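You operate a simulated robot arm through the tools that you are given. There is no shell and no other tool. Be economical: measure what you need, move in short steps, check, and stop when the job is done.

The job below is to be done with a simulated two-armed robot. You get a single attempt, and the scene is never put back.

JOB
Tap the yellow broom head on the carriage and press it flat.
Fine: lay it the same way round as on its table; two to four mallet taps before the jaw shuts; jaw stays shut; mallet back on the tool ledge; carriage on to the first mark.

It is judged by the outcome, as a careful person would: the job done as asked, and still so three seconds after it is handed in. It fails if anything else is knocked over, pushed out of place, dropped, spilled or broken.

ROBOT AND FRAMES
Two 7-joint arms with two-finger grippers on one trunk, on a base that drives. Base frame: it is fixed to the floor where the robot stands at the start and does not move with it; the origin is under the middle of the robot, x ahead of it, y to its left, z up. Readings come in mm, degrees, newtons and seconds.
The left shoulder is at the start at [51, 175, 1177], the right one opposite. With the tool pointing down near the work surface each hand reaches from about 100 to 800 mm from the robot's upright axis, wherever it stands, measured 20 degrees to its own side. Places, roughly: sliding carriage [1300, -200, 900]; vice bed [1300, -200, 900]; vice jaw [1400, -400, 1100]. Payload 2.94 kg a hand.
Tool frame (each hand has its own): the origin (TCP) lies between the finger pads and is the grasp point; the fingertips stand 30 mm ahead of it; z points along the fingers, y is the line along which they close. The gripper opens to 138 mm. The gripper's body begins 109 mm behind the TCP.
Orientation is told as [roll, pitch, yaw] about the base's x, y, z axes, in that order, counted from this pose: with the fingers straight down and closing along the base's y, the tool's x points along the base's -x, its y along +y and its z along -z.

CONTROLS
- The arms move only by the tool play_rows. It takes "left_motion", "right_motion" or both (then of equal length, played together; a hand with none holds still); each is a list that holds one entry, the list of rows, each a list of 7 numbers: the shift along the tool's x, y, z in mm, then the turn, a rotation vector about the tool's x, y, z in degrees, then the closure in counts, from 0 (fully open) to 255 (shut). In form: [[[x, y, z, ax, ay, az, fingers], ...]]. A call has 1 to 10 rows; each row shifts and turns the commanded pose from where the row before left it, along the tool's axes as they then stand. Each row takes 0.2 s and may step no farther than 50 mm and 8.6 degrees from the row before; otherwise, or with a gripper value out of range, the whole call is refused. A pose out of reach is approached as far as the arm can. The call stops where the force on the tool passes 90 N (or 10 N more than at its start, if that is more) or the arm is blocked; 0.2 s more then pass. Each finger halts on what it meets, pressing with about 45 N; the grip force reading is that of the motor and also rises with nothing between the fingers. The clock runs only during rows and for 0.2 s after the last one: add rows that do not move to give the fingers time. It gives the time, the measured TCP pose, the force on the tool (base axes), the opening and the grip force at its end, in the units of the frame above (readings bear some noise), with the torque about the TCP (base axes, N m) and any sound that the robot's microphone picked up.
- Cameras (640 x 400 px; columns grow to the right, rows downward): "scene" is now at [116.9, -12.8, 1642.9]; the picture's right is [-0.20, -0.98, -0.00], its down [-0.81, 0.17, -0.56] and it looks along [0.55, -0.11, -0.83] (base axes); focal length 255 px, centre (320, 200). "left" rides on the left gripper at [71, -19, -146] in its tool frame; the picture's right is [0.26, 0.96, 0.00], its down [-0.85, 0.23, -0.48] and it looks along [-0.46, 0.12, 0.88] (tool axes); focal length 280 px, centre (320, 200). "right" rides on the right gripper at [71, 19, -146] in its tool frame; the picture's right is [-0.26, 0.97, 0.00], its down [-0.85, -0.23, -0.48] and it looks along [-0.46, -0.12, 0.88] (tool axes); focal length 280 px, centre (320, 200). There is no depth. A picture from a camera that has moved, and an enlarged one, comes with that camera's place and axes in the base frame and with its lens.
- snapshot(camera): a new picture of that camera. No time passes.
- slide_trunk(by): slides the trunk up (or, below 0, down) by that many mm; the arms and the scene camera ride with it, the base frame stays. It gives what a move gives, with no picture.
- drive_base(legs): drives the robot by 1 to 6 legs, each [ahead, turn to the left] in mm and degrees, along the robot's own axes; the way and the turn of a leg run together, so that a leg with both is an arc; at most 1500 mm and 180 degrees a leg. The arms and the cameras ride along, it lands a little off, and it stops where it bumps. It gives what a move gives.
- aim_head(pan, tilt): turns the head with the scene camera to pan (to the left, within 120 degrees either way) and tilt (down, from -29 to 69), counted from straight ahead of the robot. It gives what a move gives.
- close_up(camera, box): a new picture of the part [left, top, right, bottom] of that camera's present view, enlarged. No time passes.
- close_job(): hands the job in; it is judged then, once.

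Work in short steps. Places have to be worked out from the pictures, the camera data and where the tool is seen: move nearer, look again, correct. Check each grasp and each placing, and mend what went wrong. You have 120 turns and 92 pictures in all, those below and enlarged ones among them. Open the grippers and draw the arms clear of the work before you hand the job in, unless the task says otherwise; then end with one line.

The tools are called after "Emit:" by a JSON object that holds its "op" and its "data". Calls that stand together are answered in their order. play_rows: Moves the arms, as the interface text tells. Its arguments: {"type":"object","properties":{"left_motion":{"type":"array"},"right_motion":{"type":"array"}},"required":[]} The other tools are called the same way: slide_trunk (by) slides the trunk up or down; drive_base (legs) drives the base; aim_head (pan, tilt) turns the head that bears the scene camera; snapshot (camera) takes a picture; close_up (camera, box) takes an enlarged picture of a part of a camera's view; close_job () hands the job in.

At the start:

```text
clock: 0.0
left_eef_pos: [683.2, 195.3, 1206.2]
left_tcp_rot: [0.0, 0.0, 0.0]
left_wrist_force: [0.2, 0.6, -0.4]
left_wrist_torque: [-0.02, 0.02, 0.0]
left_width: 138.1
left_grip_force: 0.0
right_eef_pos: [338.1, -269.0, 1171.2]
right_tcp_rot: [0.0, 0.1, -0.1]
right_wrist_force: [-0.6, 0.1, -0.7]
right_wrist_torque: [0.0, 0.0, 0.02]
right_width: 138.1
right_grip_force: 0.1
trunk travel left (down, up): [-350.0, 384.0]
robot x, y, heading: [-0.6, 0.9, 0.1]
head pan, tilt: [-11.7, 56.0]
```

scene: 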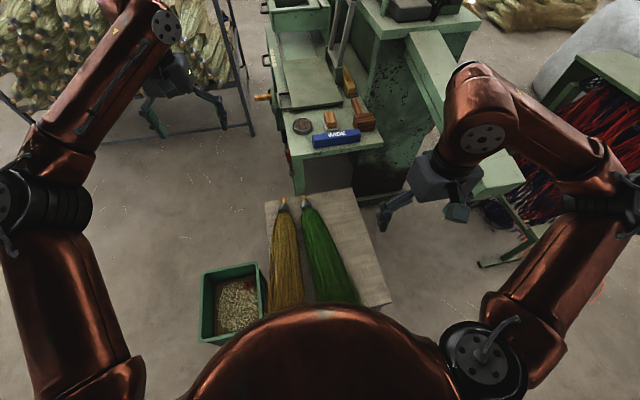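
right: 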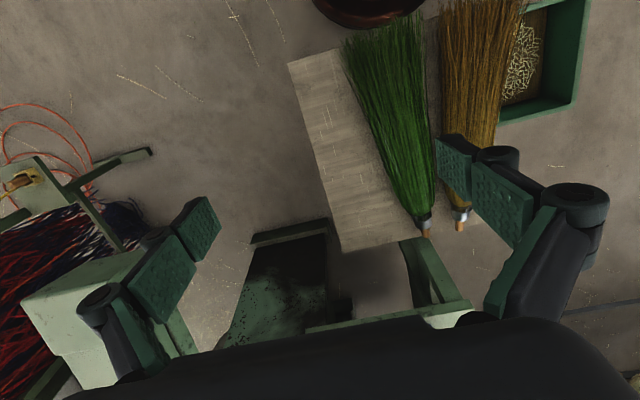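
left: 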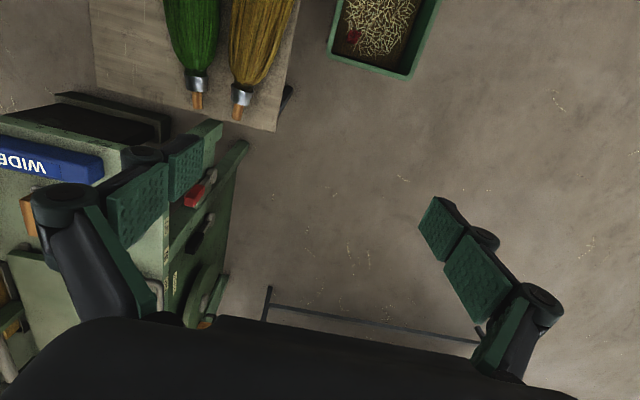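

The machine is ahead and the brooms lie on a low table in front of me. I take a look at the machine with the head raised, and close-ups of it.

Emit:
{"op": "close_up", "data": {"camera": "scene", "box": [200, 0, 520, 200]}}

Emit:
{"op": "aim_head", "data": {"pan": -10, "tilt": 30}}

Emit:
{"op": "snapshot", "data": {"camera": "scene"}}

```text
2.00 times, centred on (360, 100) of scene
camera zoom: at [116.9, -12.8, 1642.9], right [-0.2, -0.98, 0.0], down [-0.81, 0.17, -0.56], along [0.55, -0.11, -0.83], focal length 510 px, centre (240, 400)
```

zoom: 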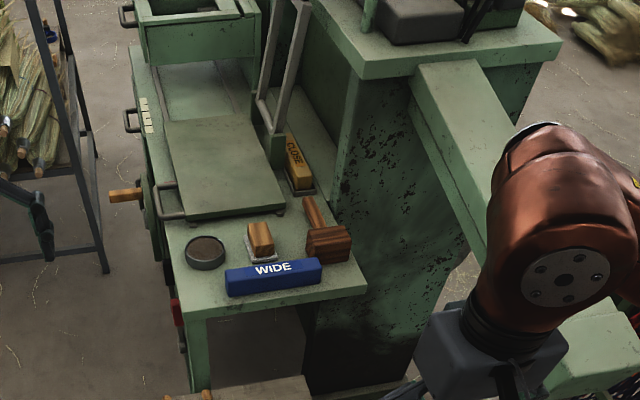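

```text
clock: 0.9
left_eef_pos: [684.1, 195.7, 1205.3]
left_tcp_rot: [0.0, 0.0, 0.0]
left_wrist_force: [-0.5, -0.9, 0.5]
left_wrist_torque: [0.01, -0.03, -0.02]
left_width: 137.8
left_grip_force: 0.1
right_eef_pos: [339.5, -267.1, 1171.6]
right_tcp_rot: [-0.1, 0.0, 0.0]
right_wrist_force: [0.1, 0.6, -0.3]
right_wrist_torque: [0.03, -0.02, 0.02]
right_width: 137.9
right_grip_force: 0.0
trunk travel left (down, up): [-350.0, 384.0]
robot x, y, heading: [-0.3, 0.2, -0.0]
head pan, tilt: [-10.0, 30.0]
```

```text
87 pictures are left
camera scene: at [136.4, -14.0, 1680.1], right [-0.17, -0.98, 0.0], down [-0.49, 0.09, -0.87], along [0.85, -0.15, -0.5], focal length 255 px, centre (320, 200)
```

scene: 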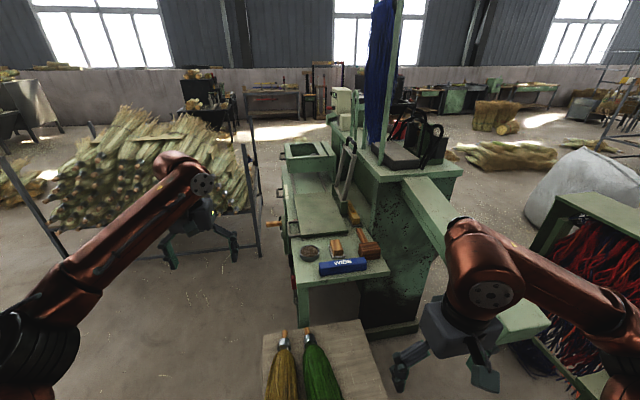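

Emit:
{"op": "close_up", "data": {"camera": "scene", "box": [240, 80, 480, 230]}}

Emit:
{"op": "close_up", "data": {"camera": "scene", "box": [240, 200, 440, 325]}}

```text
2.67 times, centred on (360, 155) of scene
camera zoom: at [136.4, -14.0, 1680.1], right [-0.17, -0.98, 0.0], down [-0.49, 0.09, -0.87], along [0.85, -0.15, -0.5], focal length 680 px, centre (213, 320)
```

zoom: 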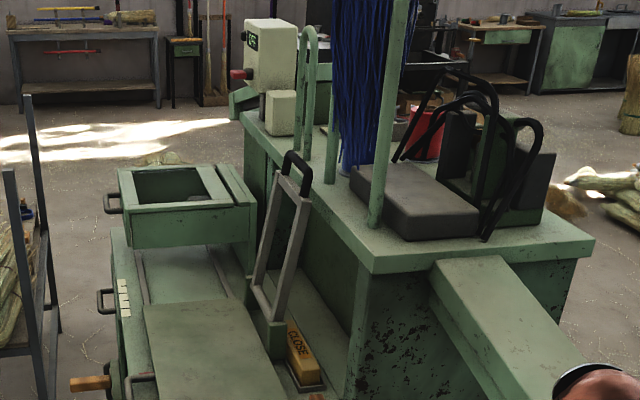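

```text
3.20 times, centred on (340, 262) of scene
camera zoom: at [136.4, -14.0, 1680.1], right [-0.17, -0.98, 0.0], down [-0.49, 0.09, -0.87], along [0.85, -0.15, -0.5], focal length 817 px, centre (256, 0)
```

zoom: 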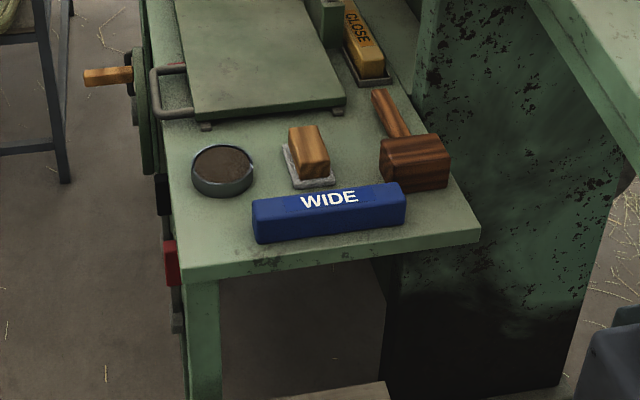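

I need the layout on the left side (bin, floor, rack) to see where the base can stand.

Emit:
{"op": "aim_head", "data": {"pan": 30, "tilt": 50}}

Emit:
{"op": "snapshot", "data": {"camera": "scene"}}

```text
clock: 2.0
left_eef_pos: [683.3, 194.8, 1205.0]
left_tcp_rot: [-0.1, 0.0, 0.0]
left_wrist_force: [-0.5, -0.2, 1.0]
left_wrist_torque: [-0.02, 0.03, -0.01]
left_width: 137.7
left_grip_force: 0.1
right_eef_pos: [339.9, -267.5, 1171.5]
right_tcp_rot: [0.0, 0.0, 0.0]
right_wrist_force: [0.6, 0.5, 0.1]
right_wrist_torque: [0.0, 0.0, -0.01]
right_width: 137.6
right_grip_force: 0.0
trunk travel left (down, up): [-350.0, 384.0]
robot x, y, heading: [0.5, -3.4, -0.4]
head pan, tilt: [30.0, 50.0]
```

```text
84 pictures are left
camera scene: at [114.0, 40.1, 1650.7], right [0.5, -0.87, 0.0], down [-0.66, -0.38, -0.64], along [0.56, 0.32, -0.77], focal length 255 px, centre (320, 200)
```

scene: 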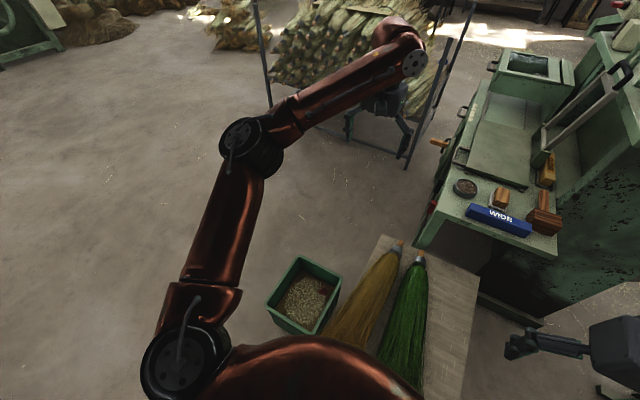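

The bin reaches y≈400 and the floor left of the machine is free; the rack is beyond x≈2000. I tuck the left hand back before driving round the left side.

Emit:
{"op": "play_rows", "data": {"left_motion": [[[50, 10, 0, 0, 0, 0, 0], [50, 10, 0, 0, 0, 0, 0], [50, 10, 0, 0, 0, 0, 0], [50, 10, 0, 0, 0, 0, 0], [50, 10, 0, 0, 0, 0, 0], [50, 10, 0, 0, 0, 0, 0], [40, 10, 0, 0, 0, 0, 0]]]}}

Emit:
{"op": "drive_base", "data": {"legs": [[0, 90], [850, 0], [0, -90], [1000, 0], [0, -90], [150, 0]]}}

Emit:
{"op": "aim_head", "data": {"pan": 15, "tilt": 45}}

Emit:
{"op": "snapshot", "data": {"camera": "scene"}}

```text
refused: row 1 steps farther than a row can; nothing moved
```

```text
clock: 23.4
left_eef_pos: [1210.4, 26.8, 1210.5]
left_tcp_rot: [0.1, -0.3, -89.1]
left_wrist_force: [1.1, -1.1, 0.8]
left_wrist_torque: [0.16, 0.04, -0.03]
left_width: 137.9
left_grip_force: 0.0
right_eef_pos: [741.2, 366.6, 1174.3]
right_tcp_rot: [-0.2, -0.4, -89.1]
right_wrist_force: [-0.4, -1.5, 0.4]
right_wrist_torque: [0.14, -0.02, -0.01]
right_width: 138.2
right_grip_force: 0.1
trunk travel left (down, up): [-350.0, 384.0]
robot x, y, heading: [1004.4, 702.8, -88.9]
head pan, tilt: [30.0, 50.0]
```

```text
clock: 24.2
left_eef_pos: [1211.5, 38.9, 1216.7]
left_tcp_rot: [0.0, -1.1, -89.2]
left_wrist_force: [0.3, 1.2, 1.5]
left_wrist_torque: [-0.11, 0.05, 0.02]
left_width: 138.1
left_grip_force: 0.0
right_eef_pos: [741.3, 377.1, 1175.8]
right_tcp_rot: [-0.1, -1.1, -89.1]
right_wrist_force: [-0.8, 1.8, 0.8]
right_wrist_torque: [-0.14, 0.0, 0.01]
right_width: 137.9
right_grip_force: 0.0
trunk travel left (down, up): [-350.0, 384.0]
robot x, y, heading: [1005.5, 698.3, -89.0]
head pan, tilt: [15.0, 45.0]
```

```text
83 pictures are left
camera scene: at [1027.9, 584.6, 1658.4], right [-0.96, -0.28, 0.0], down [-0.2, 0.68, -0.71], along [0.19, -0.68, -0.7], focal length 255 px, centre (320, 200)
```

scene: 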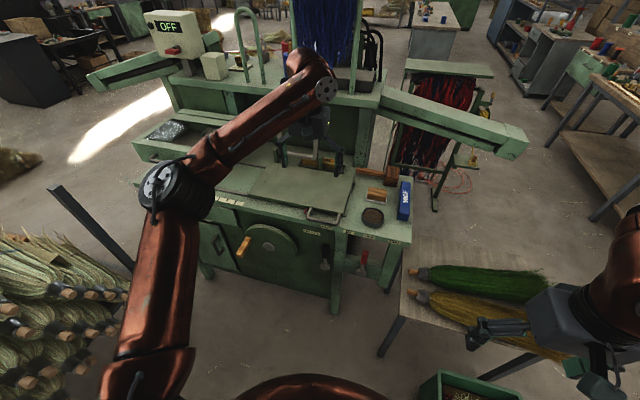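

The arm move had been refused (50 mm limit per row is in total). I pull the left hand back now, out of the view.

Emit:
{"op": "play_rows", "data": {"left_motion": [[[48, 10, 0, 0, 0, 0, 0], [48, 10, 0, 0, 0, 0, 0], [48, 10, 0, 0, 0, 0, 0], [48, 10, 0, 0, 0, 0, 0], [48, 10, 0, 0, 0, 0, 0], [48, 10, 0, 0, 0, 0, 0], [48, 10, 0, 0, 0, 0, 0]]]}}

Emit:
{"op": "snapshot", "data": {"camera": "scene"}}

Emit:
{"op": "close_up", "data": {"camera": "scene", "box": [180, 130, 420, 280]}}

Emit:
{"op": "close_up", "data": {"camera": "scene", "box": [120, 0, 360, 150]}}

```text
clock: 25.8
left_eef_pos: [1273.8, 372.7, 1209.4]
left_tcp_rot: [0.1, -0.5, -89.1]
left_wrist_force: [-0.5, 0.9, -0.1]
left_wrist_torque: [-0.05, 0.05, 0.01]
left_width: 138.0
left_grip_force: 0.1
right_eef_pos: [741.5, 370.6, 1174.1]
right_tcp_rot: [-0.1, -0.7, -89.1]
right_wrist_force: [-0.2, 0.5, 1.3]
right_wrist_torque: [-0.05, 0.04, 0.01]
right_width: 138.0
right_grip_force: 0.0
trunk travel left (down, up): [-350.0, 384.0]
robot x, y, heading: [1005.2, 703.3, -89.2]
head pan, tilt: [15.0, 45.0]
```

```text
82 pictures are left
camera scene: at [1028.1, 578.9, 1657.8], right [-0.96, -0.27, 0.0], down [-0.19, 0.68, -0.71], along [0.19, -0.68, -0.71], focal length 255 px, centre (320, 200)
```

scene: 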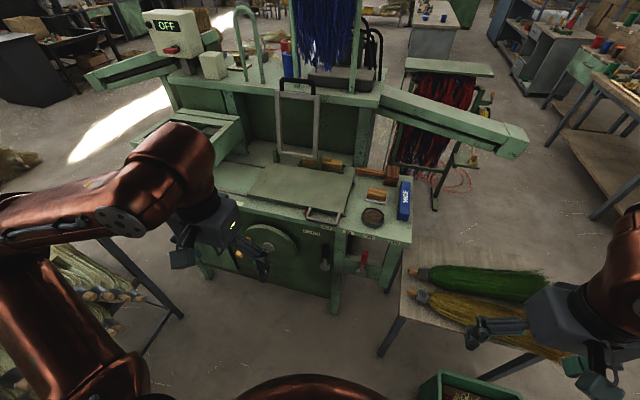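

```text
2.67 times, centred on (300, 205) of scene
camera zoom: at [1028.1, 578.9, 1657.8], right [-0.96, -0.27, 0.0], down [-0.19, 0.68, -0.71], along [0.19, -0.68, -0.71], focal length 680 px, centre (373, 187)
```

zoom: 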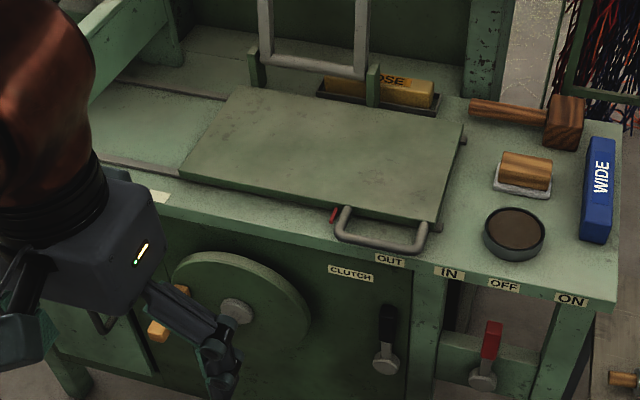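

```text
2.67 times, centred on (240, 75) of scene
camera zoom: at [1028.1, 578.9, 1657.8], right [-0.96, -0.27, 0.0], down [-0.19, 0.68, -0.71], along [0.19, -0.68, -0.71], focal length 680 px, centre (533, 533)
```

zoom: 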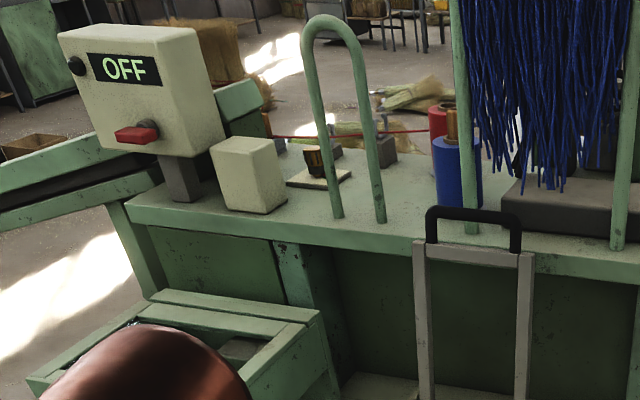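

The machine is clear: the sliding plate with a handle and red pointer, a hinged frame (the jaw) with black grip, a CLUTCH IN/OUT lever, an ON/OFF lever. I look with the left wrist camera, which should see the marks.

Emit:
{"op": "snapshot", "data": {"camera": "left"}}

```text
79 pictures are left
camera left: at [1253.8, 444.5, 1355.5], right [0.96, 0.28, 0.0], down [0.24, -0.84, 0.49], along [0.13, -0.47, -0.87], focal length 280 px, centre (320, 200)
```

left: 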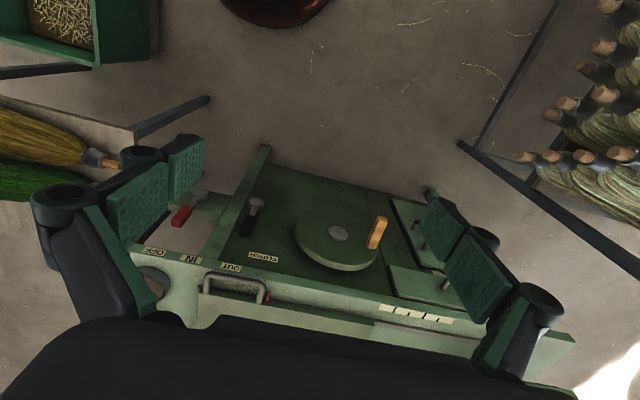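

Emit:
{"op": "close_up", "data": {"camera": "left", "box": [180, 200, 500, 350]}}

```text
2.00 times, centred on (340, 275) of left
camera zoom: at [1253.8, 444.5, 1355.5], right [0.96, 0.28, 0.0], down [0.24, -0.84, 0.49], along [0.13, -0.47, -0.87], focal length 561 px, centre (280, 50)
```

zoom: 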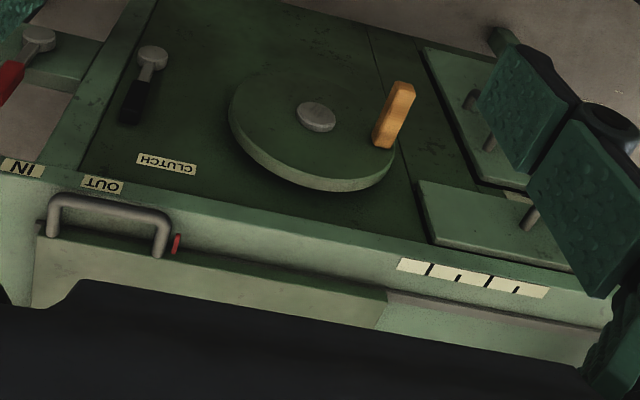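

Pointer is about [1270,-51,926]; the marks start around x≈1570; plate spans x 1112–1530, y −300…−70. Clutch is OUT and drive OFF, so the plate slides by its handle. I drive closer with a gentle S-curve away from the table corner.

Emit:
{"op": "drive_base", "data": {"legs": [[150, 30], [150, -30]]}}

Emit:
{"op": "aim_head", "data": {"pan": 20, "tilt": 55}}

Emit:
{"op": "snapshot", "data": {"camera": "scene"}}

Emit:
{"op": "snapshot", "data": {"camera": "right"}}

```text
clock: 29.1
left_eef_pos: [1365.7, 82.3, 1210.0]
left_tcp_rot: [0.1, -0.5, -88.4]
left_wrist_force: [-0.3, -0.5, 0.2]
left_wrist_torque: [0.06, -0.01, 0.01]
left_width: 138.0
left_grip_force: 0.0
right_eef_pos: [831.9, 73.4, 1173.5]
right_tcp_rot: [-0.1, -0.6, -88.3]
right_wrist_force: [0.9, 0.6, -0.3]
right_wrist_torque: [0.05, -0.02, -0.01]
right_width: 138.0
right_grip_force: 0.2
trunk travel left (down, up): [-350.0, 384.0]
robot x, y, heading: [1092.6, 409.3, -88.4]
head pan, tilt: [15.0, 45.0]
```

```text
clock: 29.9
left_eef_pos: [1365.7, 83.4, 1210.7]
left_tcp_rot: [-0.1, -0.6, -88.4]
left_wrist_force: [0.5, -0.3, 0.4]
left_wrist_torque: [0.01, 0.02, 0.0]
left_width: 137.8
left_grip_force: 0.1
right_eef_pos: [833.7, 75.2, 1172.9]
right_tcp_rot: [-0.1, -0.7, -88.2]
right_wrist_force: [0.3, 0.2, 0.3]
right_wrist_torque: [-0.01, 0.01, 0.01]
right_width: 138.0
right_grip_force: 0.1
trunk travel left (down, up): [-350.0, 384.0]
robot x, y, heading: [1089.4, 409.9, -88.3]
head pan, tilt: [20.0, 55.0]
```

```text
77 pictures are left
camera scene: at [1119.7, 297.4, 1644.2], right [-0.93, -0.37, 0.0], down [-0.3, 0.76, -0.57], along [0.21, -0.53, -0.82], focal length 255 px, centre (320, 200)
```

scene: 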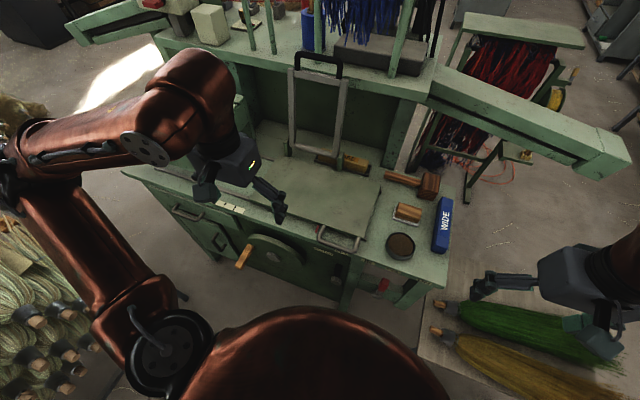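

```text
76 pictures are left
camera right: at [850.4, 147.4, 1317.9], right [0.97, -0.23, 0.0], down [-0.2, -0.85, 0.49], along [-0.11, -0.47, -0.87], focal length 280 px, centre (320, 200)
```

right: 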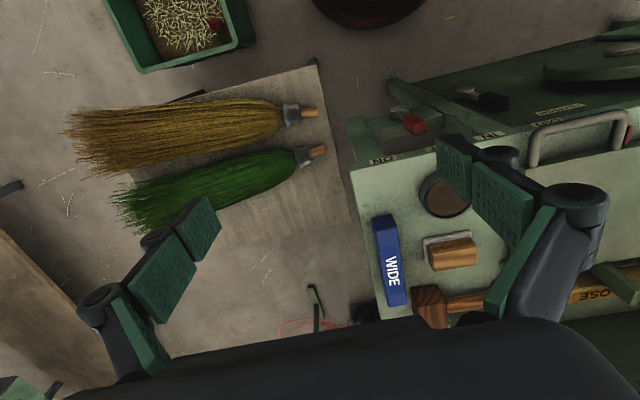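

The right camera shows both brooms well, stubs pointing at the machine (+x). I zoom on them to measure width and the gap.

Emit:
{"op": "close_up", "data": {"camera": "right", "box": [50, 60, 350, 247]}}

Emit:
{"op": "close_up", "data": {"camera": "right", "box": [350, 100, 640, 330]}}

Emit:
{"op": "close_up", "data": {"camera": "scene", "box": [210, 40, 470, 290]}}

```text
2.13 times, centred on (200, 154) of right
camera zoom: at [850.4, 147.4, 1317.9], right [0.97, -0.23, 0.0], down [-0.2, -0.85, 0.49], along [-0.11, -0.47, -0.87], focal length 598 px, centre (576, 299)
```

zoom: 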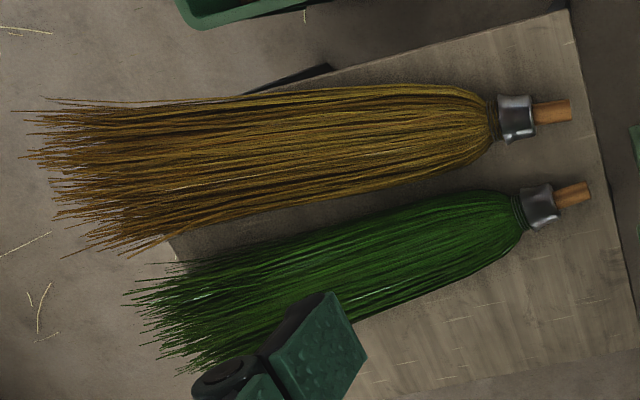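

```text
1.74 times, centred on (495, 215) of right
camera zoom: at [850.4, 147.4, 1317.9], right [0.97, -0.23, 0.0], down [-0.2, -0.85, 0.49], along [-0.11, -0.47, -0.87], focal length 488 px, centre (16, 174)
```

zoom: 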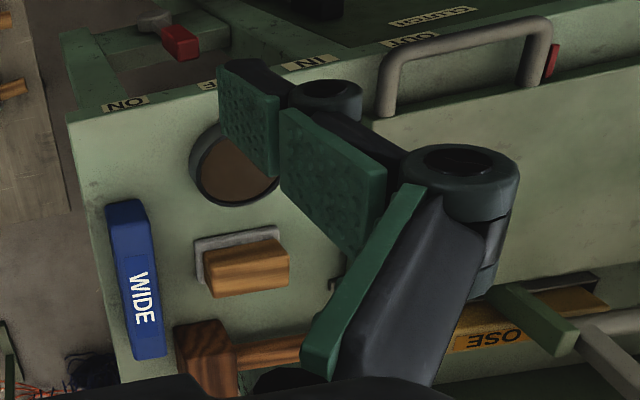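

```text
1.60 times, centred on (340, 165) of scene
camera zoom: at [1119.7, 297.4, 1644.2], right [-0.93, -0.37, 0.0], down [-0.3, 0.76, -0.57], along [0.21, -0.53, -0.82], focal length 408 px, centre (288, 256)
```

zoom: 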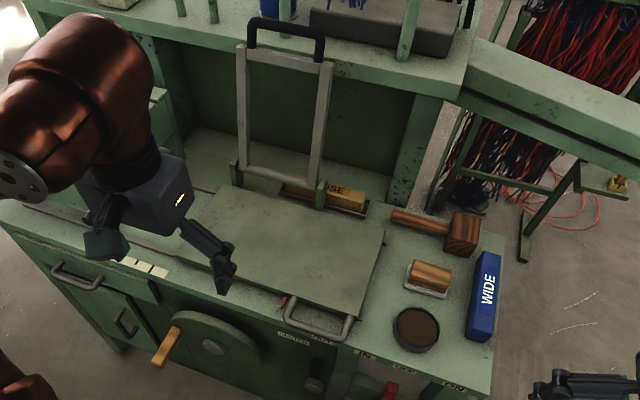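

I want a clear view of the left end of the machine (box, marks), so I swing the left hand out to the left.

Emit:
{"op": "play_rows", "data": {"left_motion": [[[25, 40, 0, 0, 0, 0, 0], [25, 40, 0, 0, 0, 0, 0], [25, 40, 0, 0, 0, 0, 0], [25, 40, 0, 0, 0, 0, 0], [25, 40, 0, 0, 0, 0, 0], [0, 48, 0, 0, 0, 0, 0], [0, 48, 0, 0, 0, 0, 0]]]}}

Emit:
{"op": "aim_head", "data": {"pan": 35, "tilt": 45}}

Emit:
{"op": "snapshot", "data": {"camera": "scene"}}

Emit:
{"op": "snapshot", "data": {"camera": "left"}}

```text
clock: 31.5
left_eef_pos: [1660.1, 220.1, 1208.1]
left_tcp_rot: [0.0, -0.6, -88.4]
left_wrist_force: [-0.4, 0.2, 0.0]
left_wrist_torque: [-0.03, 0.0, 0.01]
left_width: 137.9
left_grip_force: 0.1
right_eef_pos: [833.3, 74.6, 1174.5]
right_tcp_rot: [-0.1, -0.7, -88.4]
right_wrist_force: [0.7, -0.2, 0.7]
right_wrist_torque: [-0.03, -0.01, -0.01]
right_width: 137.9
right_grip_force: 0.0
trunk travel left (down, up): [-350.0, 384.0]
robot x, y, heading: [1094.2, 411.4, -88.4]
head pan, tilt: [20.0, 55.0]
```

```text
clock: 32.2
left_eef_pos: [1658.3, 220.4, 1209.3]
left_tcp_rot: [0.0, -0.6, -88.4]
left_wrist_force: [-0.2, 0.2, -0.1]
left_wrist_torque: [-0.01, 0.04, 0.02]
left_width: 138.0
left_grip_force: 0.1
right_eef_pos: [831.6, 75.7, 1174.8]
right_tcp_rot: [-0.2, -0.5, -88.2]
right_wrist_force: [0.3, -0.2, 0.8]
right_wrist_torque: [0.0, -0.03, 0.02]
right_width: 138.0
right_grip_force: 0.1
trunk travel left (down, up): [-350.0, 384.0]
robot x, y, heading: [1090.2, 407.6, -88.6]
head pan, tilt: [35.0, 45.0]
```

```text
72 pictures are left
camera scene: at [1141.5, 299.1, 1657.6], right [-0.8, -0.6, 0.0], down [-0.42, 0.57, -0.71], along [0.42, -0.57, -0.71], focal length 255 px, centre (320, 200)
```

scene: 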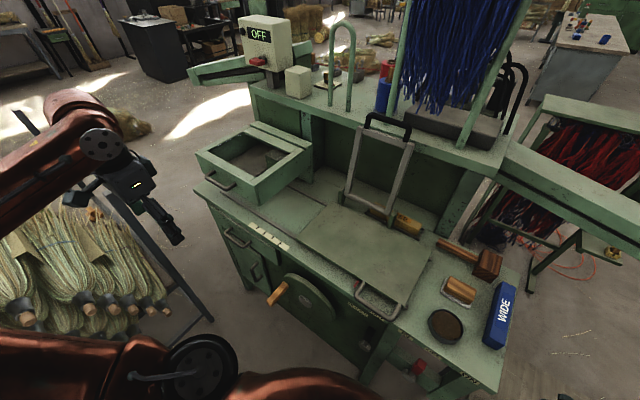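

```text
71 pictures are left
camera left: at [1637.7, 291.5, 1355.0], right [0.96, 0.29, 0.0], down [0.25, -0.84, 0.48], along [0.14, -0.46, -0.87], focal length 280 px, centre (320, 200)
```

left: 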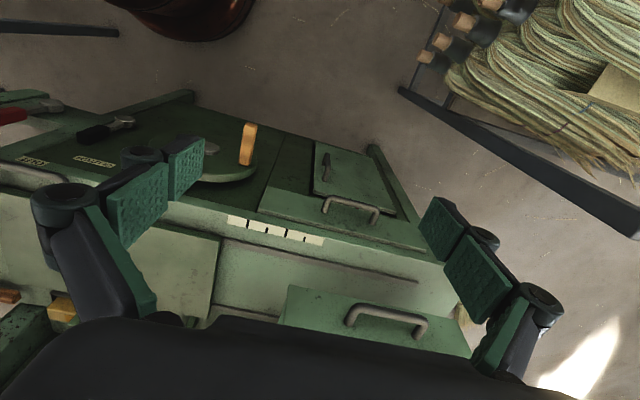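

Emit:
{"op": "close_up", "data": {"camera": "scene", "box": [180, 100, 440, 330]}}

Emit:
{"op": "close_up", "data": {"camera": "left", "box": [160, 190, 480, 350]}}

```text
1.74 times, centred on (310, 215) of scene
camera zoom: at [1141.5, 299.1, 1657.6], right [-0.8, -0.6, 0.0], down [-0.42, 0.57, -0.71], along [0.42, -0.57, -0.71], focal length 444 px, centre (337, 174)
```

zoom: 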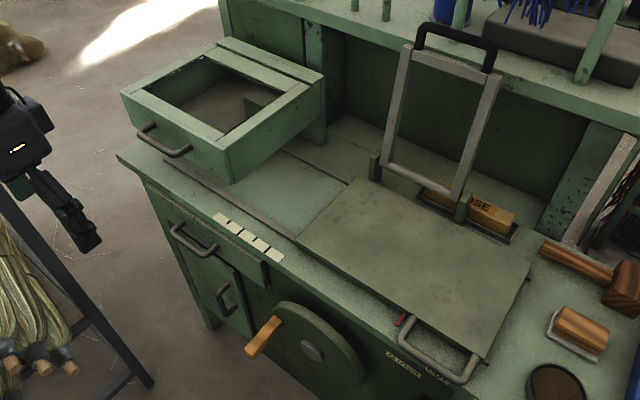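

```text
2.00 times, centred on (320, 270) of left
camera zoom: at [1637.7, 291.5, 1355.0], right [0.96, 0.29, 0.0], down [0.25, -0.84, 0.48], along [0.14, -0.46, -0.87], focal length 561 px, centre (320, 60)
```

zoom: 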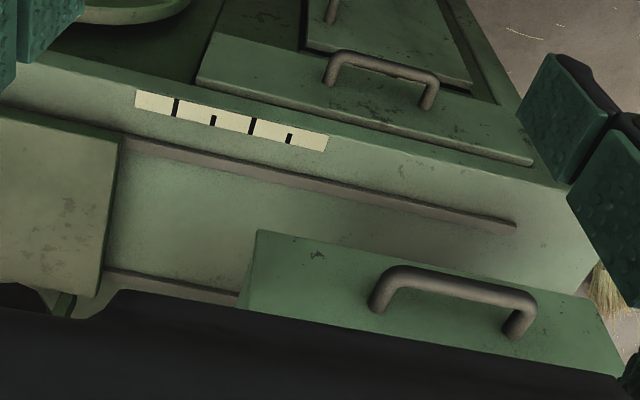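

The plate top is at z≈890, the pointer at x≈1280, the first (long) mark at x≈1592, so about 310 mm of travel; the raised box has its underside at z≈988. The yellow broom's axis runs at about −7.5°. I turn the right hand so its fingers close across the broom.

Emit:
{"op": "play_rows", "data": {"right_motion": [[[0, 0, 0, 0, 0, -8.1, 0], [0, 0, 0, 0, 0, -8.1, 0], [0, 0, 0, 0, 0, -8.1, 0], [0, 0, 0, 0, 0, -8.1, 0], [0, 0, 0, 0, 0, -8.1, 0], [0, 0, 0, 0, 0, -8.1, 0], [0, 0, 0, 0, 0, -8.1, 0], [0, 0, 0, 0, 0, -8.1, 0], [0, 0, 0, 0, 0, -8.1, 0], [0, 0, 0, 0, 0, -8.1, 0]]]}}

```text
clock: 34.4
left_eef_pos: [1660.4, 218.0, 1208.8]
left_tcp_rot: [0.0, -0.7, -88.4]
left_wrist_force: [0.2, 0.5, -0.2]
left_wrist_torque: [0.02, 0.0, -0.01]
left_width: 138.2
left_grip_force: 0.0
right_eef_pos: [886.4, 115.3, 1162.5]
right_tcp_rot: [-0.8, 0.0, -7.2]
right_wrist_force: [-0.7, -0.4, 0.2]
right_wrist_torque: [0.0, 0.02, 0.01]
right_width: 137.8
right_grip_force: 0.1
right hand out of reach, approached as far as the arm can: row 8, 9, 10
trunk travel left (down, up): [-350.0, 384.0]
robot x, y, heading: [1091.0, 409.9, -88.2]
head pan, tilt: [35.0, 45.0]
```

That yaw is at the wrist's limit on this side; I try the opposite sense (−187°).

Emit:
{"op": "play_rows", "data": {"right_motion": [[[0, 0, 0, 0, 0, 8.5, 0], [0, 0, 0, 0, 0, 8.5, 0], [0, 0, 0, 0, 0, 8.5, 0], [0, 0, 0, 0, 0, 8.5, 0], [0, 0, 0, 0, 0, 8.5, 0], [0, 0, 0, 0, 0, 8.5, 0], [0, 0, 0, 0, 0, 8.5, 0], [0, 0, 0, 0, 0, 8.5, 0], [0, 0, 0, 0, 0, 8.5, 0], [0, 0, 0, 0, 0, 8.5, 0]]]}}

Emit:
{"op": "play_rows", "data": {"right_motion": [[[0, 0, 0, 0, 0, 8.5, 0], [0, 0, 0, 0, 0, 8.5, 0], [0, 0, 0, 0, 0, 8.5, 0], [0, 0, 0, 0, 0, 8.5, 0], [0, 0, 0, 0, 0, 8.5, 0], [0, 0, 0, 0, 0, 8.5, 0], [0, 0, 0, 0, 0, 8.5, 0], [0, 0, 0, 0, 0, 8.5, 0], [0, 0, 0, 0, 0, 8.5, 0], [0, 0, 0, 0, 0, 8.5, 0]]]}}

Emit:
{"op": "play_rows", "data": {"right_motion": [[[0, 0, 0, 0, 0, 5, 0], [0, 0, 0, 0, 0, 5.3, 0]]]}}

```text
clock: 36.6
left_eef_pos: [1659.4, 219.7, 1209.3]
left_tcp_rot: [0.0, -0.6, -88.4]
left_wrist_force: [0.1, 1.1, -0.1]
left_wrist_torque: [-0.02, 0.05, 0.02]
left_width: 138.1
left_grip_force: 0.0
right_eef_pos: [885.3, 115.1, 1161.7]
right_tcp_rot: [-0.2, -0.7, -92.5]
right_wrist_force: [-0.5, 0.4, -0.8]
right_wrist_torque: [0.0, 0.03, 0.0]
right_width: 138.1
right_grip_force: 0.0
trunk travel left (down, up): [-350.0, 384.0]
robot x, y, heading: [1093.2, 409.5, -88.2]
head pan, tilt: [35.0, 45.0]
```

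```text
clock: 38.8
left_eef_pos: [1659.5, 220.1, 1209.0]
left_tcp_rot: [-0.1, -0.6, -88.3]
left_wrist_force: [-0.1, 0.5, -0.3]
left_wrist_torque: [-0.04, 0.0, 0.02]
left_width: 138.1
left_grip_force: 0.1
right_eef_pos: [885.9, 114.7, 1161.8]
right_tcp_rot: [0.5, -0.1, -177.5]
right_wrist_force: [0.5, -0.2, 0.2]
right_wrist_torque: [0.02, -0.02, 0.02]
right_width: 137.8
right_grip_force: 0.0
trunk travel left (down, up): [-350.0, 384.0]
robot x, y, heading: [1088.3, 411.9, -88.6]
head pan, tilt: [35.0, 45.0]
```

```text
clock: 39.4
left_eef_pos: [1658.7, 220.3, 1209.0]
left_tcp_rot: [0.0, -0.6, -88.3]
left_wrist_force: [0.6, 0.4, -0.4]
left_wrist_torque: [0.02, -0.01, 0.01]
left_width: 137.8
left_grip_force: 0.1
right_eef_pos: [884.5, 114.2, 1163.2]
right_tcp_rot: [0.6, 0.0, 172.3]
right_wrist_force: [0.8, -0.3, -0.5]
right_wrist_torque: [0.02, -0.04, -0.01]
right_width: 137.6
right_grip_force: 0.2
trunk travel left (down, up): [-350.0, 384.0]
robot x, y, heading: [1090.6, 408.0, -88.3]
head pan, tilt: [35.0, 45.0]
```

That works. Now I bring the right hand over the broom's body, around [600, 46, 985], and look.

Emit:
{"op": "play_rows", "data": {"right_motion": [[[-39, 15, 25, 0, 0, 0, 0], [-39, 15, 25, 0, 0, 0, 0], [-39, 15, 25, 0, 0, 0, 0], [-39, 15, 25, 0, 0, 0, 0], [-39, 15, 25, 0, 0, 0, 0], [-39, 15, 25, 0, 0, 0, 0], [-39, 15, 25, 0, 0, 0, 0]]]}}

Emit:
{"op": "snapshot", "data": {"camera": "right"}}

```text
clock: 41.0
left_eef_pos: [1658.1, 219.7, 1208.7]
left_tcp_rot: [0.1, -0.6, -88.4]
left_wrist_force: [0.3, 0.0, -0.4]
left_wrist_torque: [0.03, -0.03, -0.01]
left_width: 137.9
left_grip_force: 0.2
right_eef_pos: [599.2, 41.6, 984.5]
right_tcp_rot: [0.6, 0.0, 172.4]
right_wrist_force: [-0.9, -0.4, 0.6]
right_wrist_torque: [0.04, -0.03, -0.02]
right_width: 137.5
right_grip_force: 0.1
trunk travel left (down, up): [-350.0, 384.0]
robot x, y, heading: [1093.6, 414.1, -88.4]
head pan, tilt: [35.0, 45.0]
```

```text
68 pictures are left
camera right: at [667.6, 14.6, 1129.3], right [-0.39, -0.92, 0.01], down [-0.81, 0.35, 0.47], along [-0.44, 0.17, -0.88], focal length 280 px, centre (320, 200)
```

right: 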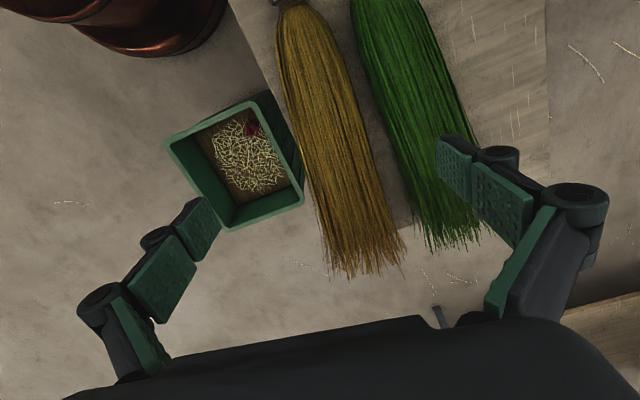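

The broom is nearly centred under the hand (about 6 mm toward −y). I correct and go down to just above it.

Emit:
{"op": "play_rows", "data": {"right_motion": [[[0, 6, 45, 0, 0, 0, 0], [0, 0, 45, 0, 0, 0, 0], [0, 0, 45, 0, 0, 0, 0], [0, 0, 45, 0, 0, 0, 0], [0, 0, 45, 0, 0, 0, 0]]]}}

Emit:
{"op": "snapshot", "data": {"camera": "right"}}

Emit:
{"op": "aim_head", "data": {"pan": -50, "tilt": 50}}

Emit:
{"op": "snapshot", "data": {"camera": "scene"}}

```text
clock: 42.2
left_eef_pos: [1658.7, 217.4, 1209.7]
left_tcp_rot: [0.1, -0.6, -88.4]
left_wrist_force: [0.5, -0.2, 0.6]
left_wrist_torque: [0.05, -0.03, -0.02]
left_width: 137.9
left_grip_force: 0.1
right_eef_pos: [597.7, 37.2, 762.1]
right_tcp_rot: [0.7, 0.0, 172.2]
right_wrist_force: [-0.7, 0.2, -0.2]
right_wrist_torque: [0.03, -0.01, 0.03]
right_width: 138.1
right_grip_force: 0.1
trunk travel left (down, up): [-350.0, 384.0]
robot x, y, heading: [1090.0, 409.1, -88.6]
head pan, tilt: [35.0, 45.0]
```

```text
67 pictures are left
camera right: at [665.5, 9.8, 907.0], right [-0.39, -0.92, 0.01], down [-0.81, 0.35, 0.47], along [-0.44, 0.17, -0.88], focal length 280 px, centre (320, 200)
```

right: 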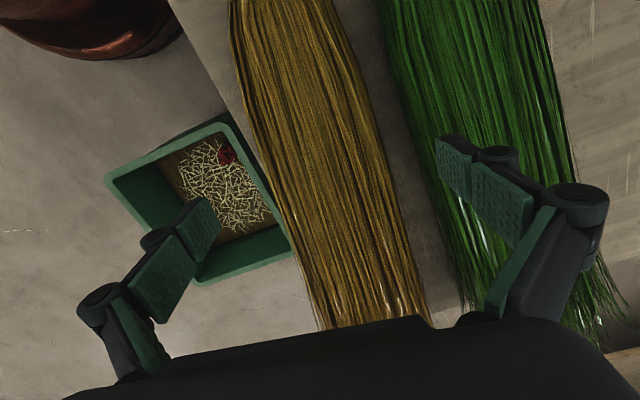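

```text
clock: 43.8
left_eef_pos: [1659.1, 219.3, 1208.7]
left_tcp_rot: [0.1, -0.6, -88.4]
left_wrist_force: [-0.5, 0.3, 0.4]
left_wrist_torque: [0.01, -0.02, -0.02]
left_width: 137.9
left_grip_force: 0.0
right_eef_pos: [599.5, 37.5, 764.0]
right_tcp_rot: [0.6, 0.0, 172.3]
right_wrist_force: [-0.4, -0.6, -0.3]
right_wrist_torque: [-0.02, 0.01, 0.03]
right_width: 137.9
right_grip_force: 0.0
trunk travel left (down, up): [-350.0, 384.0]
robot x, y, heading: [1092.2, 413.1, -88.4]
head pan, tilt: [-50.0, 50.0]
```

```text
66 pictures are left
camera scene: at [1035.4, 313.2, 1650.7], right [-0.67, 0.75, 0.0], down [0.57, 0.51, -0.64], along [-0.48, -0.43, -0.77], focal length 255 px, centre (320, 200)
```

scene: 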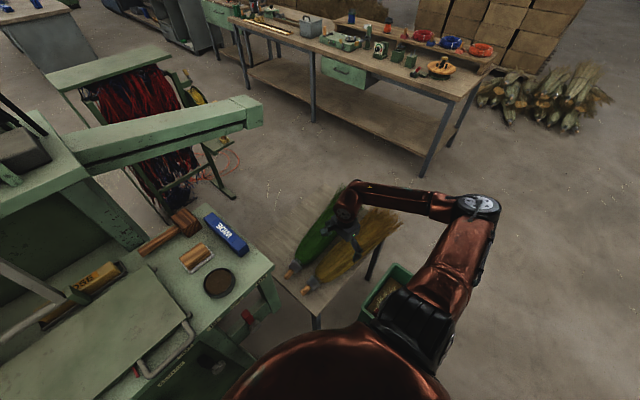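

Centred and clear of the green one. I go down around the broom.

Emit:
{"op": "play_rows", "data": {"right_motion": [[[0, 0, 40, 0, 0, 0, 0], [0, 0, 40, 0, 0, 0, 0], [0, 0, 35, 0, 0, 0, 0]]]}}

Emit:
{"op": "snapshot", "data": {"camera": "right"}}

Emit:
{"op": "close_up", "data": {"camera": "scene", "box": [250, 160, 450, 340]}}

```text
clock: 44.6
left_eef_pos: [1659.0, 219.2, 1209.7]
left_tcp_rot: [0.0, -0.6, -88.3]
left_wrist_force: [-0.9, -0.1, 0.2]
left_wrist_torque: [0.05, 0.02, 0.02]
left_width: 138.0
left_grip_force: 0.1
right_eef_pos: [598.9, 37.7, 644.7]
right_tcp_rot: [0.7, 0.0, 172.5]
right_wrist_force: [-0.1, -0.8, -0.6]
right_wrist_torque: [-0.02, 0.01, 0.03]
right_width: 137.9
right_grip_force: 0.1
trunk travel left (down, up): [-350.0, 384.0]
robot x, y, heading: [1092.5, 407.4, -88.6]
head pan, tilt: [-50.0, 50.0]
```

```text
65 pictures are left
camera right: at [666.1, 10.0, 790.0], right [-0.39, -0.92, 0.01], down [-0.81, 0.35, 0.47], along [-0.44, 0.17, -0.88], focal length 280 px, centre (320, 200)
```

right: 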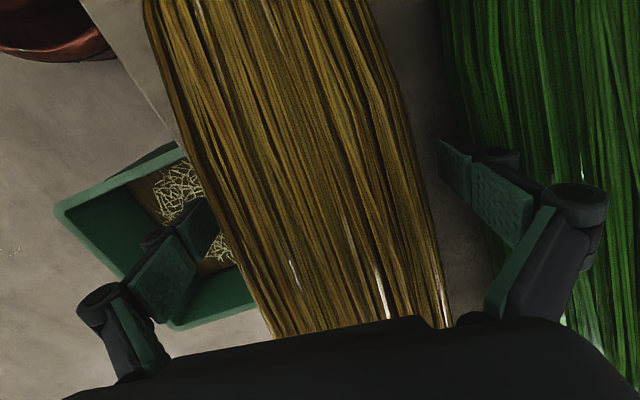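

```text
2.22 times, centred on (350, 250) of scene
camera zoom: at [1034.8, 312.8, 1650.6], right [-0.66, 0.75, 0.0], down [0.57, 0.51, -0.64], along [-0.48, -0.43, -0.77], focal length 567 px, centre (253, 89)
```

zoom: 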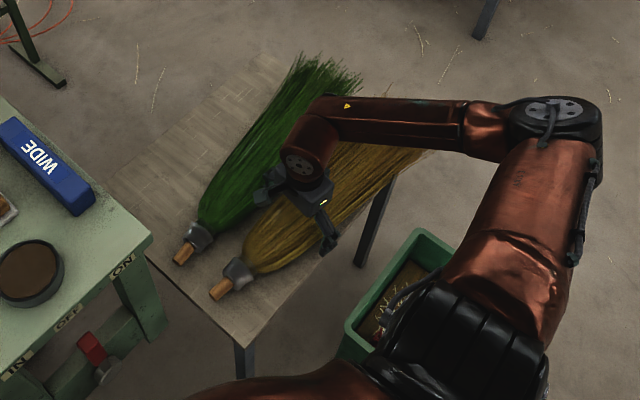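

The fingers stand either side of the broom. I close the grip.

Emit:
{"op": "play_rows", "data": {"right_motion": [[[0, 0, 8, 0, 0, 0, 0], [0, 0, 0, 0, 0, 0, 130], [0, 0, 0, 0, 0, 0, 180], [0, 0, 0, 0, 0, 0, 180], [0, 0, 0, 0, 0, 0, 180], [0, 0, 0, 0, 0, 0, 180], [0, 0, 0, 0, 0, 0, 180]]]}}

```text
clock: 46.3
left_eef_pos: [1662.7, 221.3, 1207.6]
left_tcp_rot: [-0.1, -0.6, -88.5]
left_wrist_force: [-0.3, -1.2, -0.6]
left_wrist_torque: [0.08, -0.01, -0.01]
left_width: 138.1
left_grip_force: 0.0
right_eef_pos: [600.6, 40.9, 645.0]
right_tcp_rot: [-0.4, -0.3, 172.4]
right_wrist_force: [4.2, 19.2, 58.8]
right_wrist_torque: [1.76, -0.97, 0.31]
right_width: 89.3
right_grip_force: 44.9
trunk travel left (down, up): [-350.0, 384.0]
robot x, y, heading: [1092.5, 412.5, -88.6]
head pan, tilt: [-50.0, 50.0]
stopped in row 7 (right hand): the force on the tool passed its limit at 92 N (the readings are from after the stop); the commanded pose is now the measured one
```

It holds at 89 mm, with an upward push (fingertips likely touching something below). I lift a little and check.

Emit:
{"op": "play_rows", "data": {"right_motion": [[[0, 0, -5, 0, 0, 0, 255], [0, 0, -10, 0, 0, 0, 255], [0, 0, -15, 0, 0, 0, 255], [0, 0, -20, 0, 0, 0, 255], [0, 0, -20, 0, 0, 0, 255]]]}}

Emit:
{"op": "snapshot", "data": {"camera": "right"}}

Emit:
{"op": "close_up", "data": {"camera": "scene", "box": [250, 160, 450, 340]}}

```text
clock: 47.5
left_eef_pos: [1660.7, 219.2, 1208.7]
left_tcp_rot: [0.0, -0.5, -88.4]
left_wrist_force: [0.4, 0.5, 0.0]
left_wrist_torque: [0.02, 0.04, 0.03]
left_width: 137.9
left_grip_force: 0.0
right_eef_pos: [597.2, 41.4, 708.5]
right_tcp_rot: [-0.4, -0.3, 172.4]
right_wrist_force: [0.7, 0.2, -3.0]
right_wrist_torque: [-0.01, 0.05, -0.03]
right_width: 88.1
right_grip_force: 45.3
trunk travel left (down, up): [-350.0, 384.0]
robot x, y, heading: [1092.5, 406.9, -88.3]
head pan, tilt: [-50.0, 50.0]
```

```text
63 pictures are left
camera right: at [666.0, 11.5, 853.5], right [-0.39, -0.92, 0.0], down [-0.81, 0.34, 0.48], along [-0.44, 0.19, -0.88], focal length 280 px, centre (320, 200)
```

right: 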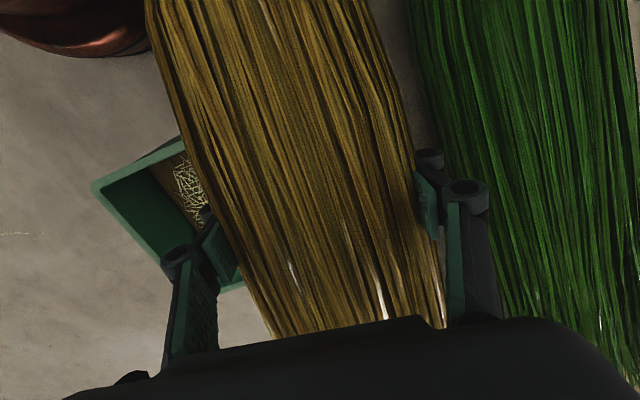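

```text
2.22 times, centred on (350, 250) of scene
camera zoom: at [1035.7, 313.4, 1650.7], right [-0.66, 0.75, 0.0], down [0.57, 0.51, -0.64], along [-0.48, -0.43, -0.77], focal length 567 px, centre (253, 89)
```

zoom: 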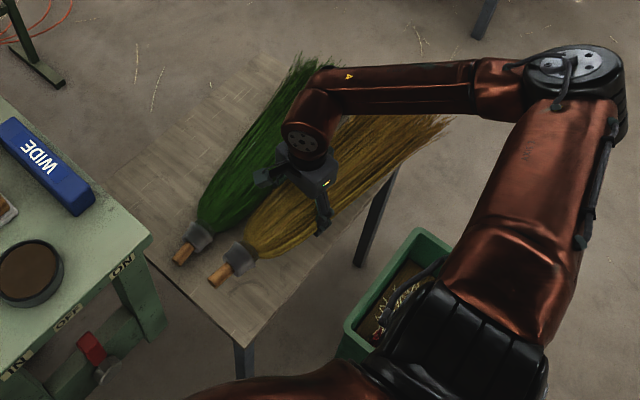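

Lifted clean: 3 N load, hardly any torque, still lying as before. I raise it and bring it in close to the body before driving.

Emit:
{"op": "play_rows", "data": {"right_motion": [[[10, 0, -45, 0, 0, 0, 255], [20, -5, -44, 0, 0, 0, 255], [25, -5, -42, 0, 0, 0, 255], [25, -5, -42, 0, 0, 0, 255], [25, -5, -42, 0, 0, 0, 255], [25, -5, -42, 0, 0, 0, 255], [25, -5, -42, 0, 0, 0, 255], [25, -5, -42, 0, 0, 0, 255], [25, -5, -42, 0, 0, 0, 255], [25, -5, -42, 0, 0, 0, 255]]]}}

Emit:
{"op": "play_rows", "data": {"left_motion": [[[0, -45, 0, 0, 0, 0, 0], [0, -45, 0, 0, 0, 0, 0], [0, -45, 0, 0, 0, 0, 0], [0, -45, 0, 0, 0, 0, 0], [0, -45, 0, 0, 0, 0, 0]]]}}

Emit:
{"op": "snapshot", "data": {"camera": "scene"}}

```text
clock: 49.7
left_eef_pos: [1660.7, 219.5, 1209.2]
left_tcp_rot: [-0.1, -0.6, -88.4]
left_wrist_force: [-0.1, -0.1, 0.2]
left_wrist_torque: [0.0, 0.03, -0.01]
left_width: 137.7
left_grip_force: 0.0
right_eef_pos: [834.0, 49.6, 1134.9]
right_tcp_rot: [-0.3, -0.2, 172.5]
right_wrist_force: [3.8, -7.2, -6.2]
right_wrist_torque: [0.2, -0.83, 1.89]
right_width: 88.2
right_grip_force: 44.9
trunk travel left (down, up): [-350.0, 384.0]
robot x, y, heading: [1089.1, 407.6, -88.5]
head pan, tilt: [-50.0, 50.0]
```

```text
clock: 50.9
left_eef_pos: [1434.2, 213.9, 1207.2]
left_tcp_rot: [0.1, -0.5, -88.3]
left_wrist_force: [-0.8, -0.2, 0.2]
left_wrist_torque: [0.0, -0.03, -0.01]
left_width: 137.9
left_grip_force: 0.2
right_eef_pos: [830.9, 48.4, 1134.3]
right_tcp_rot: [-0.4, -0.3, 172.3]
right_wrist_force: [1.0, -1.3, -4.6]
right_wrist_torque: [-0.03, -0.31, 0.1]
right_width: 88.0
right_grip_force: 44.9
trunk travel left (down, up): [-350.0, 384.0]
robot x, y, heading: [1090.4, 409.4, -88.3]
head pan, tilt: [-50.0, 50.0]
```

```text
61 pictures are left
camera scene: at [1034.1, 312.5, 1650.5], right [-0.66, 0.75, 0.0], down [0.57, 0.51, -0.64], along [-0.48, -0.43, -0.77], focal length 255 px, centre (320, 200)
```

scene: 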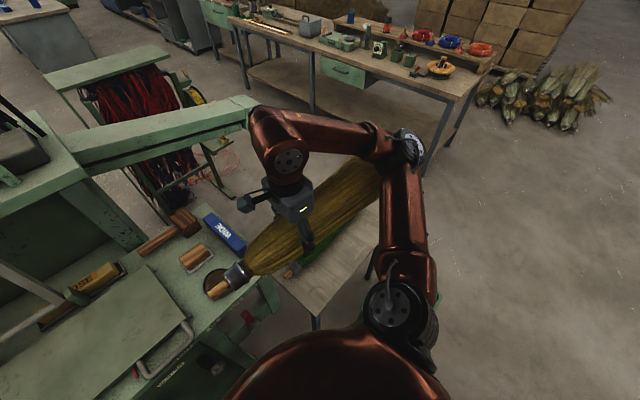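

The broom is held level and clear. I back away, then swing round in an S toward the machine's left part.

Emit:
{"op": "drive_base", "data": {"legs": [[-380, 0], [330, 90], [330, -90]]}}

Emit:
{"op": "aim_head", "data": {"pan": -5, "tilt": 50}}

Emit:
{"op": "snapshot", "data": {"camera": "scene"}}

```text
clock: 61.0
left_eef_pos: [1851.7, 195.9, 1207.6]
left_tcp_rot: [0.0, -0.5, -87.6]
left_wrist_force: [-0.5, 0.0, 0.7]
left_wrist_torque: [0.02, 0.01, -0.02]
left_width: 138.0
left_grip_force: 0.1
right_eef_pos: [1250.5, 23.5, 1134.7]
right_tcp_rot: [-0.2, 0.0, 173.2]
right_wrist_force: [-0.7, -0.8, -3.0]
right_wrist_torque: [0.0, -0.02, -0.01]
right_width: 87.9
right_grip_force: 45.4
trunk travel left (down, up): [-350.0, 384.0]
robot x, y, heading: [1508.5, 388.2, -87.4]
head pan, tilt: [-50.0, 50.0]
cut short: leg 2, 3
```

```text
clock: 62.1
left_eef_pos: [1851.4, 196.0, 1206.7]
left_tcp_rot: [0.1, -0.6, -87.6]
left_wrist_force: [-0.7, -0.7, -0.5]
left_wrist_torque: [0.0, -0.01, 0.02]
left_width: 138.2
left_grip_force: 0.0
right_eef_pos: [1251.9, 23.7, 1133.0]
right_tcp_rot: [-0.3, -0.2, 173.1]
right_wrist_force: [0.8, -0.4, -3.3]
right_wrist_torque: [0.01, -0.03, 0.0]
right_width: 88.1
right_grip_force: 45.1
trunk travel left (down, up): [-350.0, 384.0]
robot x, y, heading: [1509.2, 386.3, -87.4]
head pan, tilt: [-5.0, 50.0]
```

```text
60 pictures are left
camera scene: at [1505.2, 265.4, 1650.7], right [-1.0, 0.04, 0.0], down [0.03, 0.77, -0.64], along [-0.03, -0.64, -0.77], focal length 255 px, centre (320, 200)
```

scene: 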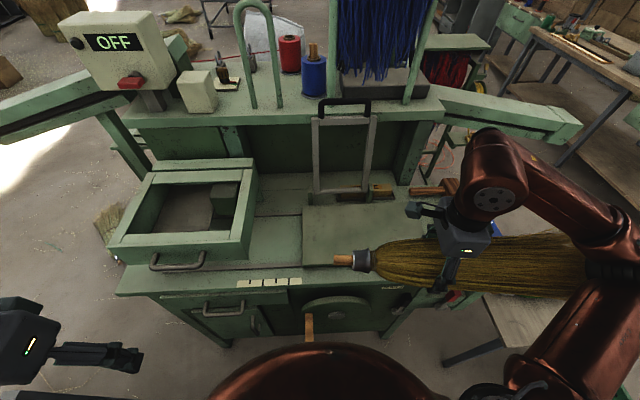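

The base ended where planned and the broom is still held. I rotate it square with the plate and carry it over, to about [1460, −223, 1010].

Emit:
{"op": "play_rows", "data": {"right_motion": [[[0, 0, 0, 0, 0, -6.9, 255], [26, 31, 0, 0, 0, 0, 255], [26, 31, 0, 0, 0, 0, 255], [26, 31, 10, 0, 0, 0, 255], [26, 31, 20, 0, 0, 0, 255], [26, 31, 20, 0, 0, 0, 255], [26, 31, 25, 0, 0, 0, 255], [26, 31, 24, 0, 0, 0, 255], [27, 30, 24, 0, 0, 0, 255]]]}}

Emit:
{"op": "snapshot", "data": {"camera": "scene"}}

Emit:
{"op": "snapshot", "data": {"camera": "right"}}

```text
clock: 64.1
left_eef_pos: [1852.9, 195.4, 1208.2]
left_tcp_rot: [0.0, -0.5, -87.6]
left_wrist_force: [0.4, -0.9, 0.0]
left_wrist_torque: [0.04, 0.03, 0.02]
left_width: 138.0
left_grip_force: 0.0
right_eef_pos: [1460.8, -221.6, 1007.5]
right_tcp_rot: [-0.4, -0.3, -179.9]
right_wrist_force: [0.2, 0.2, -2.6]
right_wrist_torque: [0.01, 0.04, 0.0]
right_width: 87.8
right_grip_force: 44.7
trunk travel left (down, up): [-350.0, 384.0]
robot x, y, heading: [1508.0, 387.5, -87.6]
head pan, tilt: [-5.0, 50.0]
```

```text
59 pictures are left
camera scene: at [1507.6, 263.9, 1650.5], right [-1.0, 0.04, 0.0], down [0.03, 0.77, -0.64], along [-0.03, -0.64, -0.77], focal length 255 px, centre (320, 200)
```

scene: 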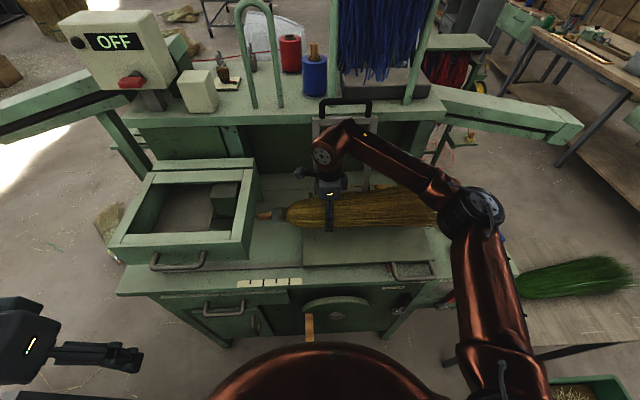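

```text
58 pictures are left
camera right: at [1532.5, -242.0, 1150.7], right [-0.26, -0.97, 0.0], down [-0.85, 0.23, 0.48], along [-0.46, 0.13, -0.88], focal length 280 px, centre (320, 200)
```

right: 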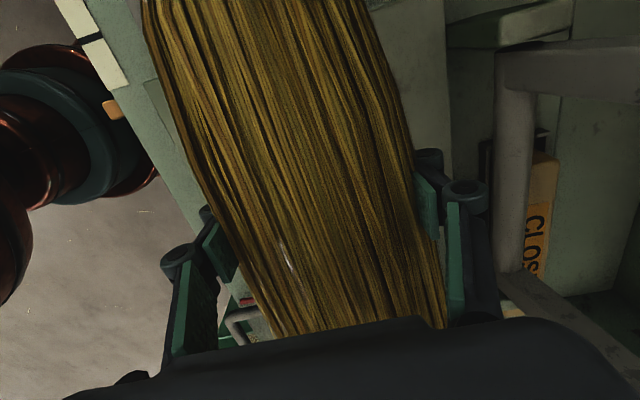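

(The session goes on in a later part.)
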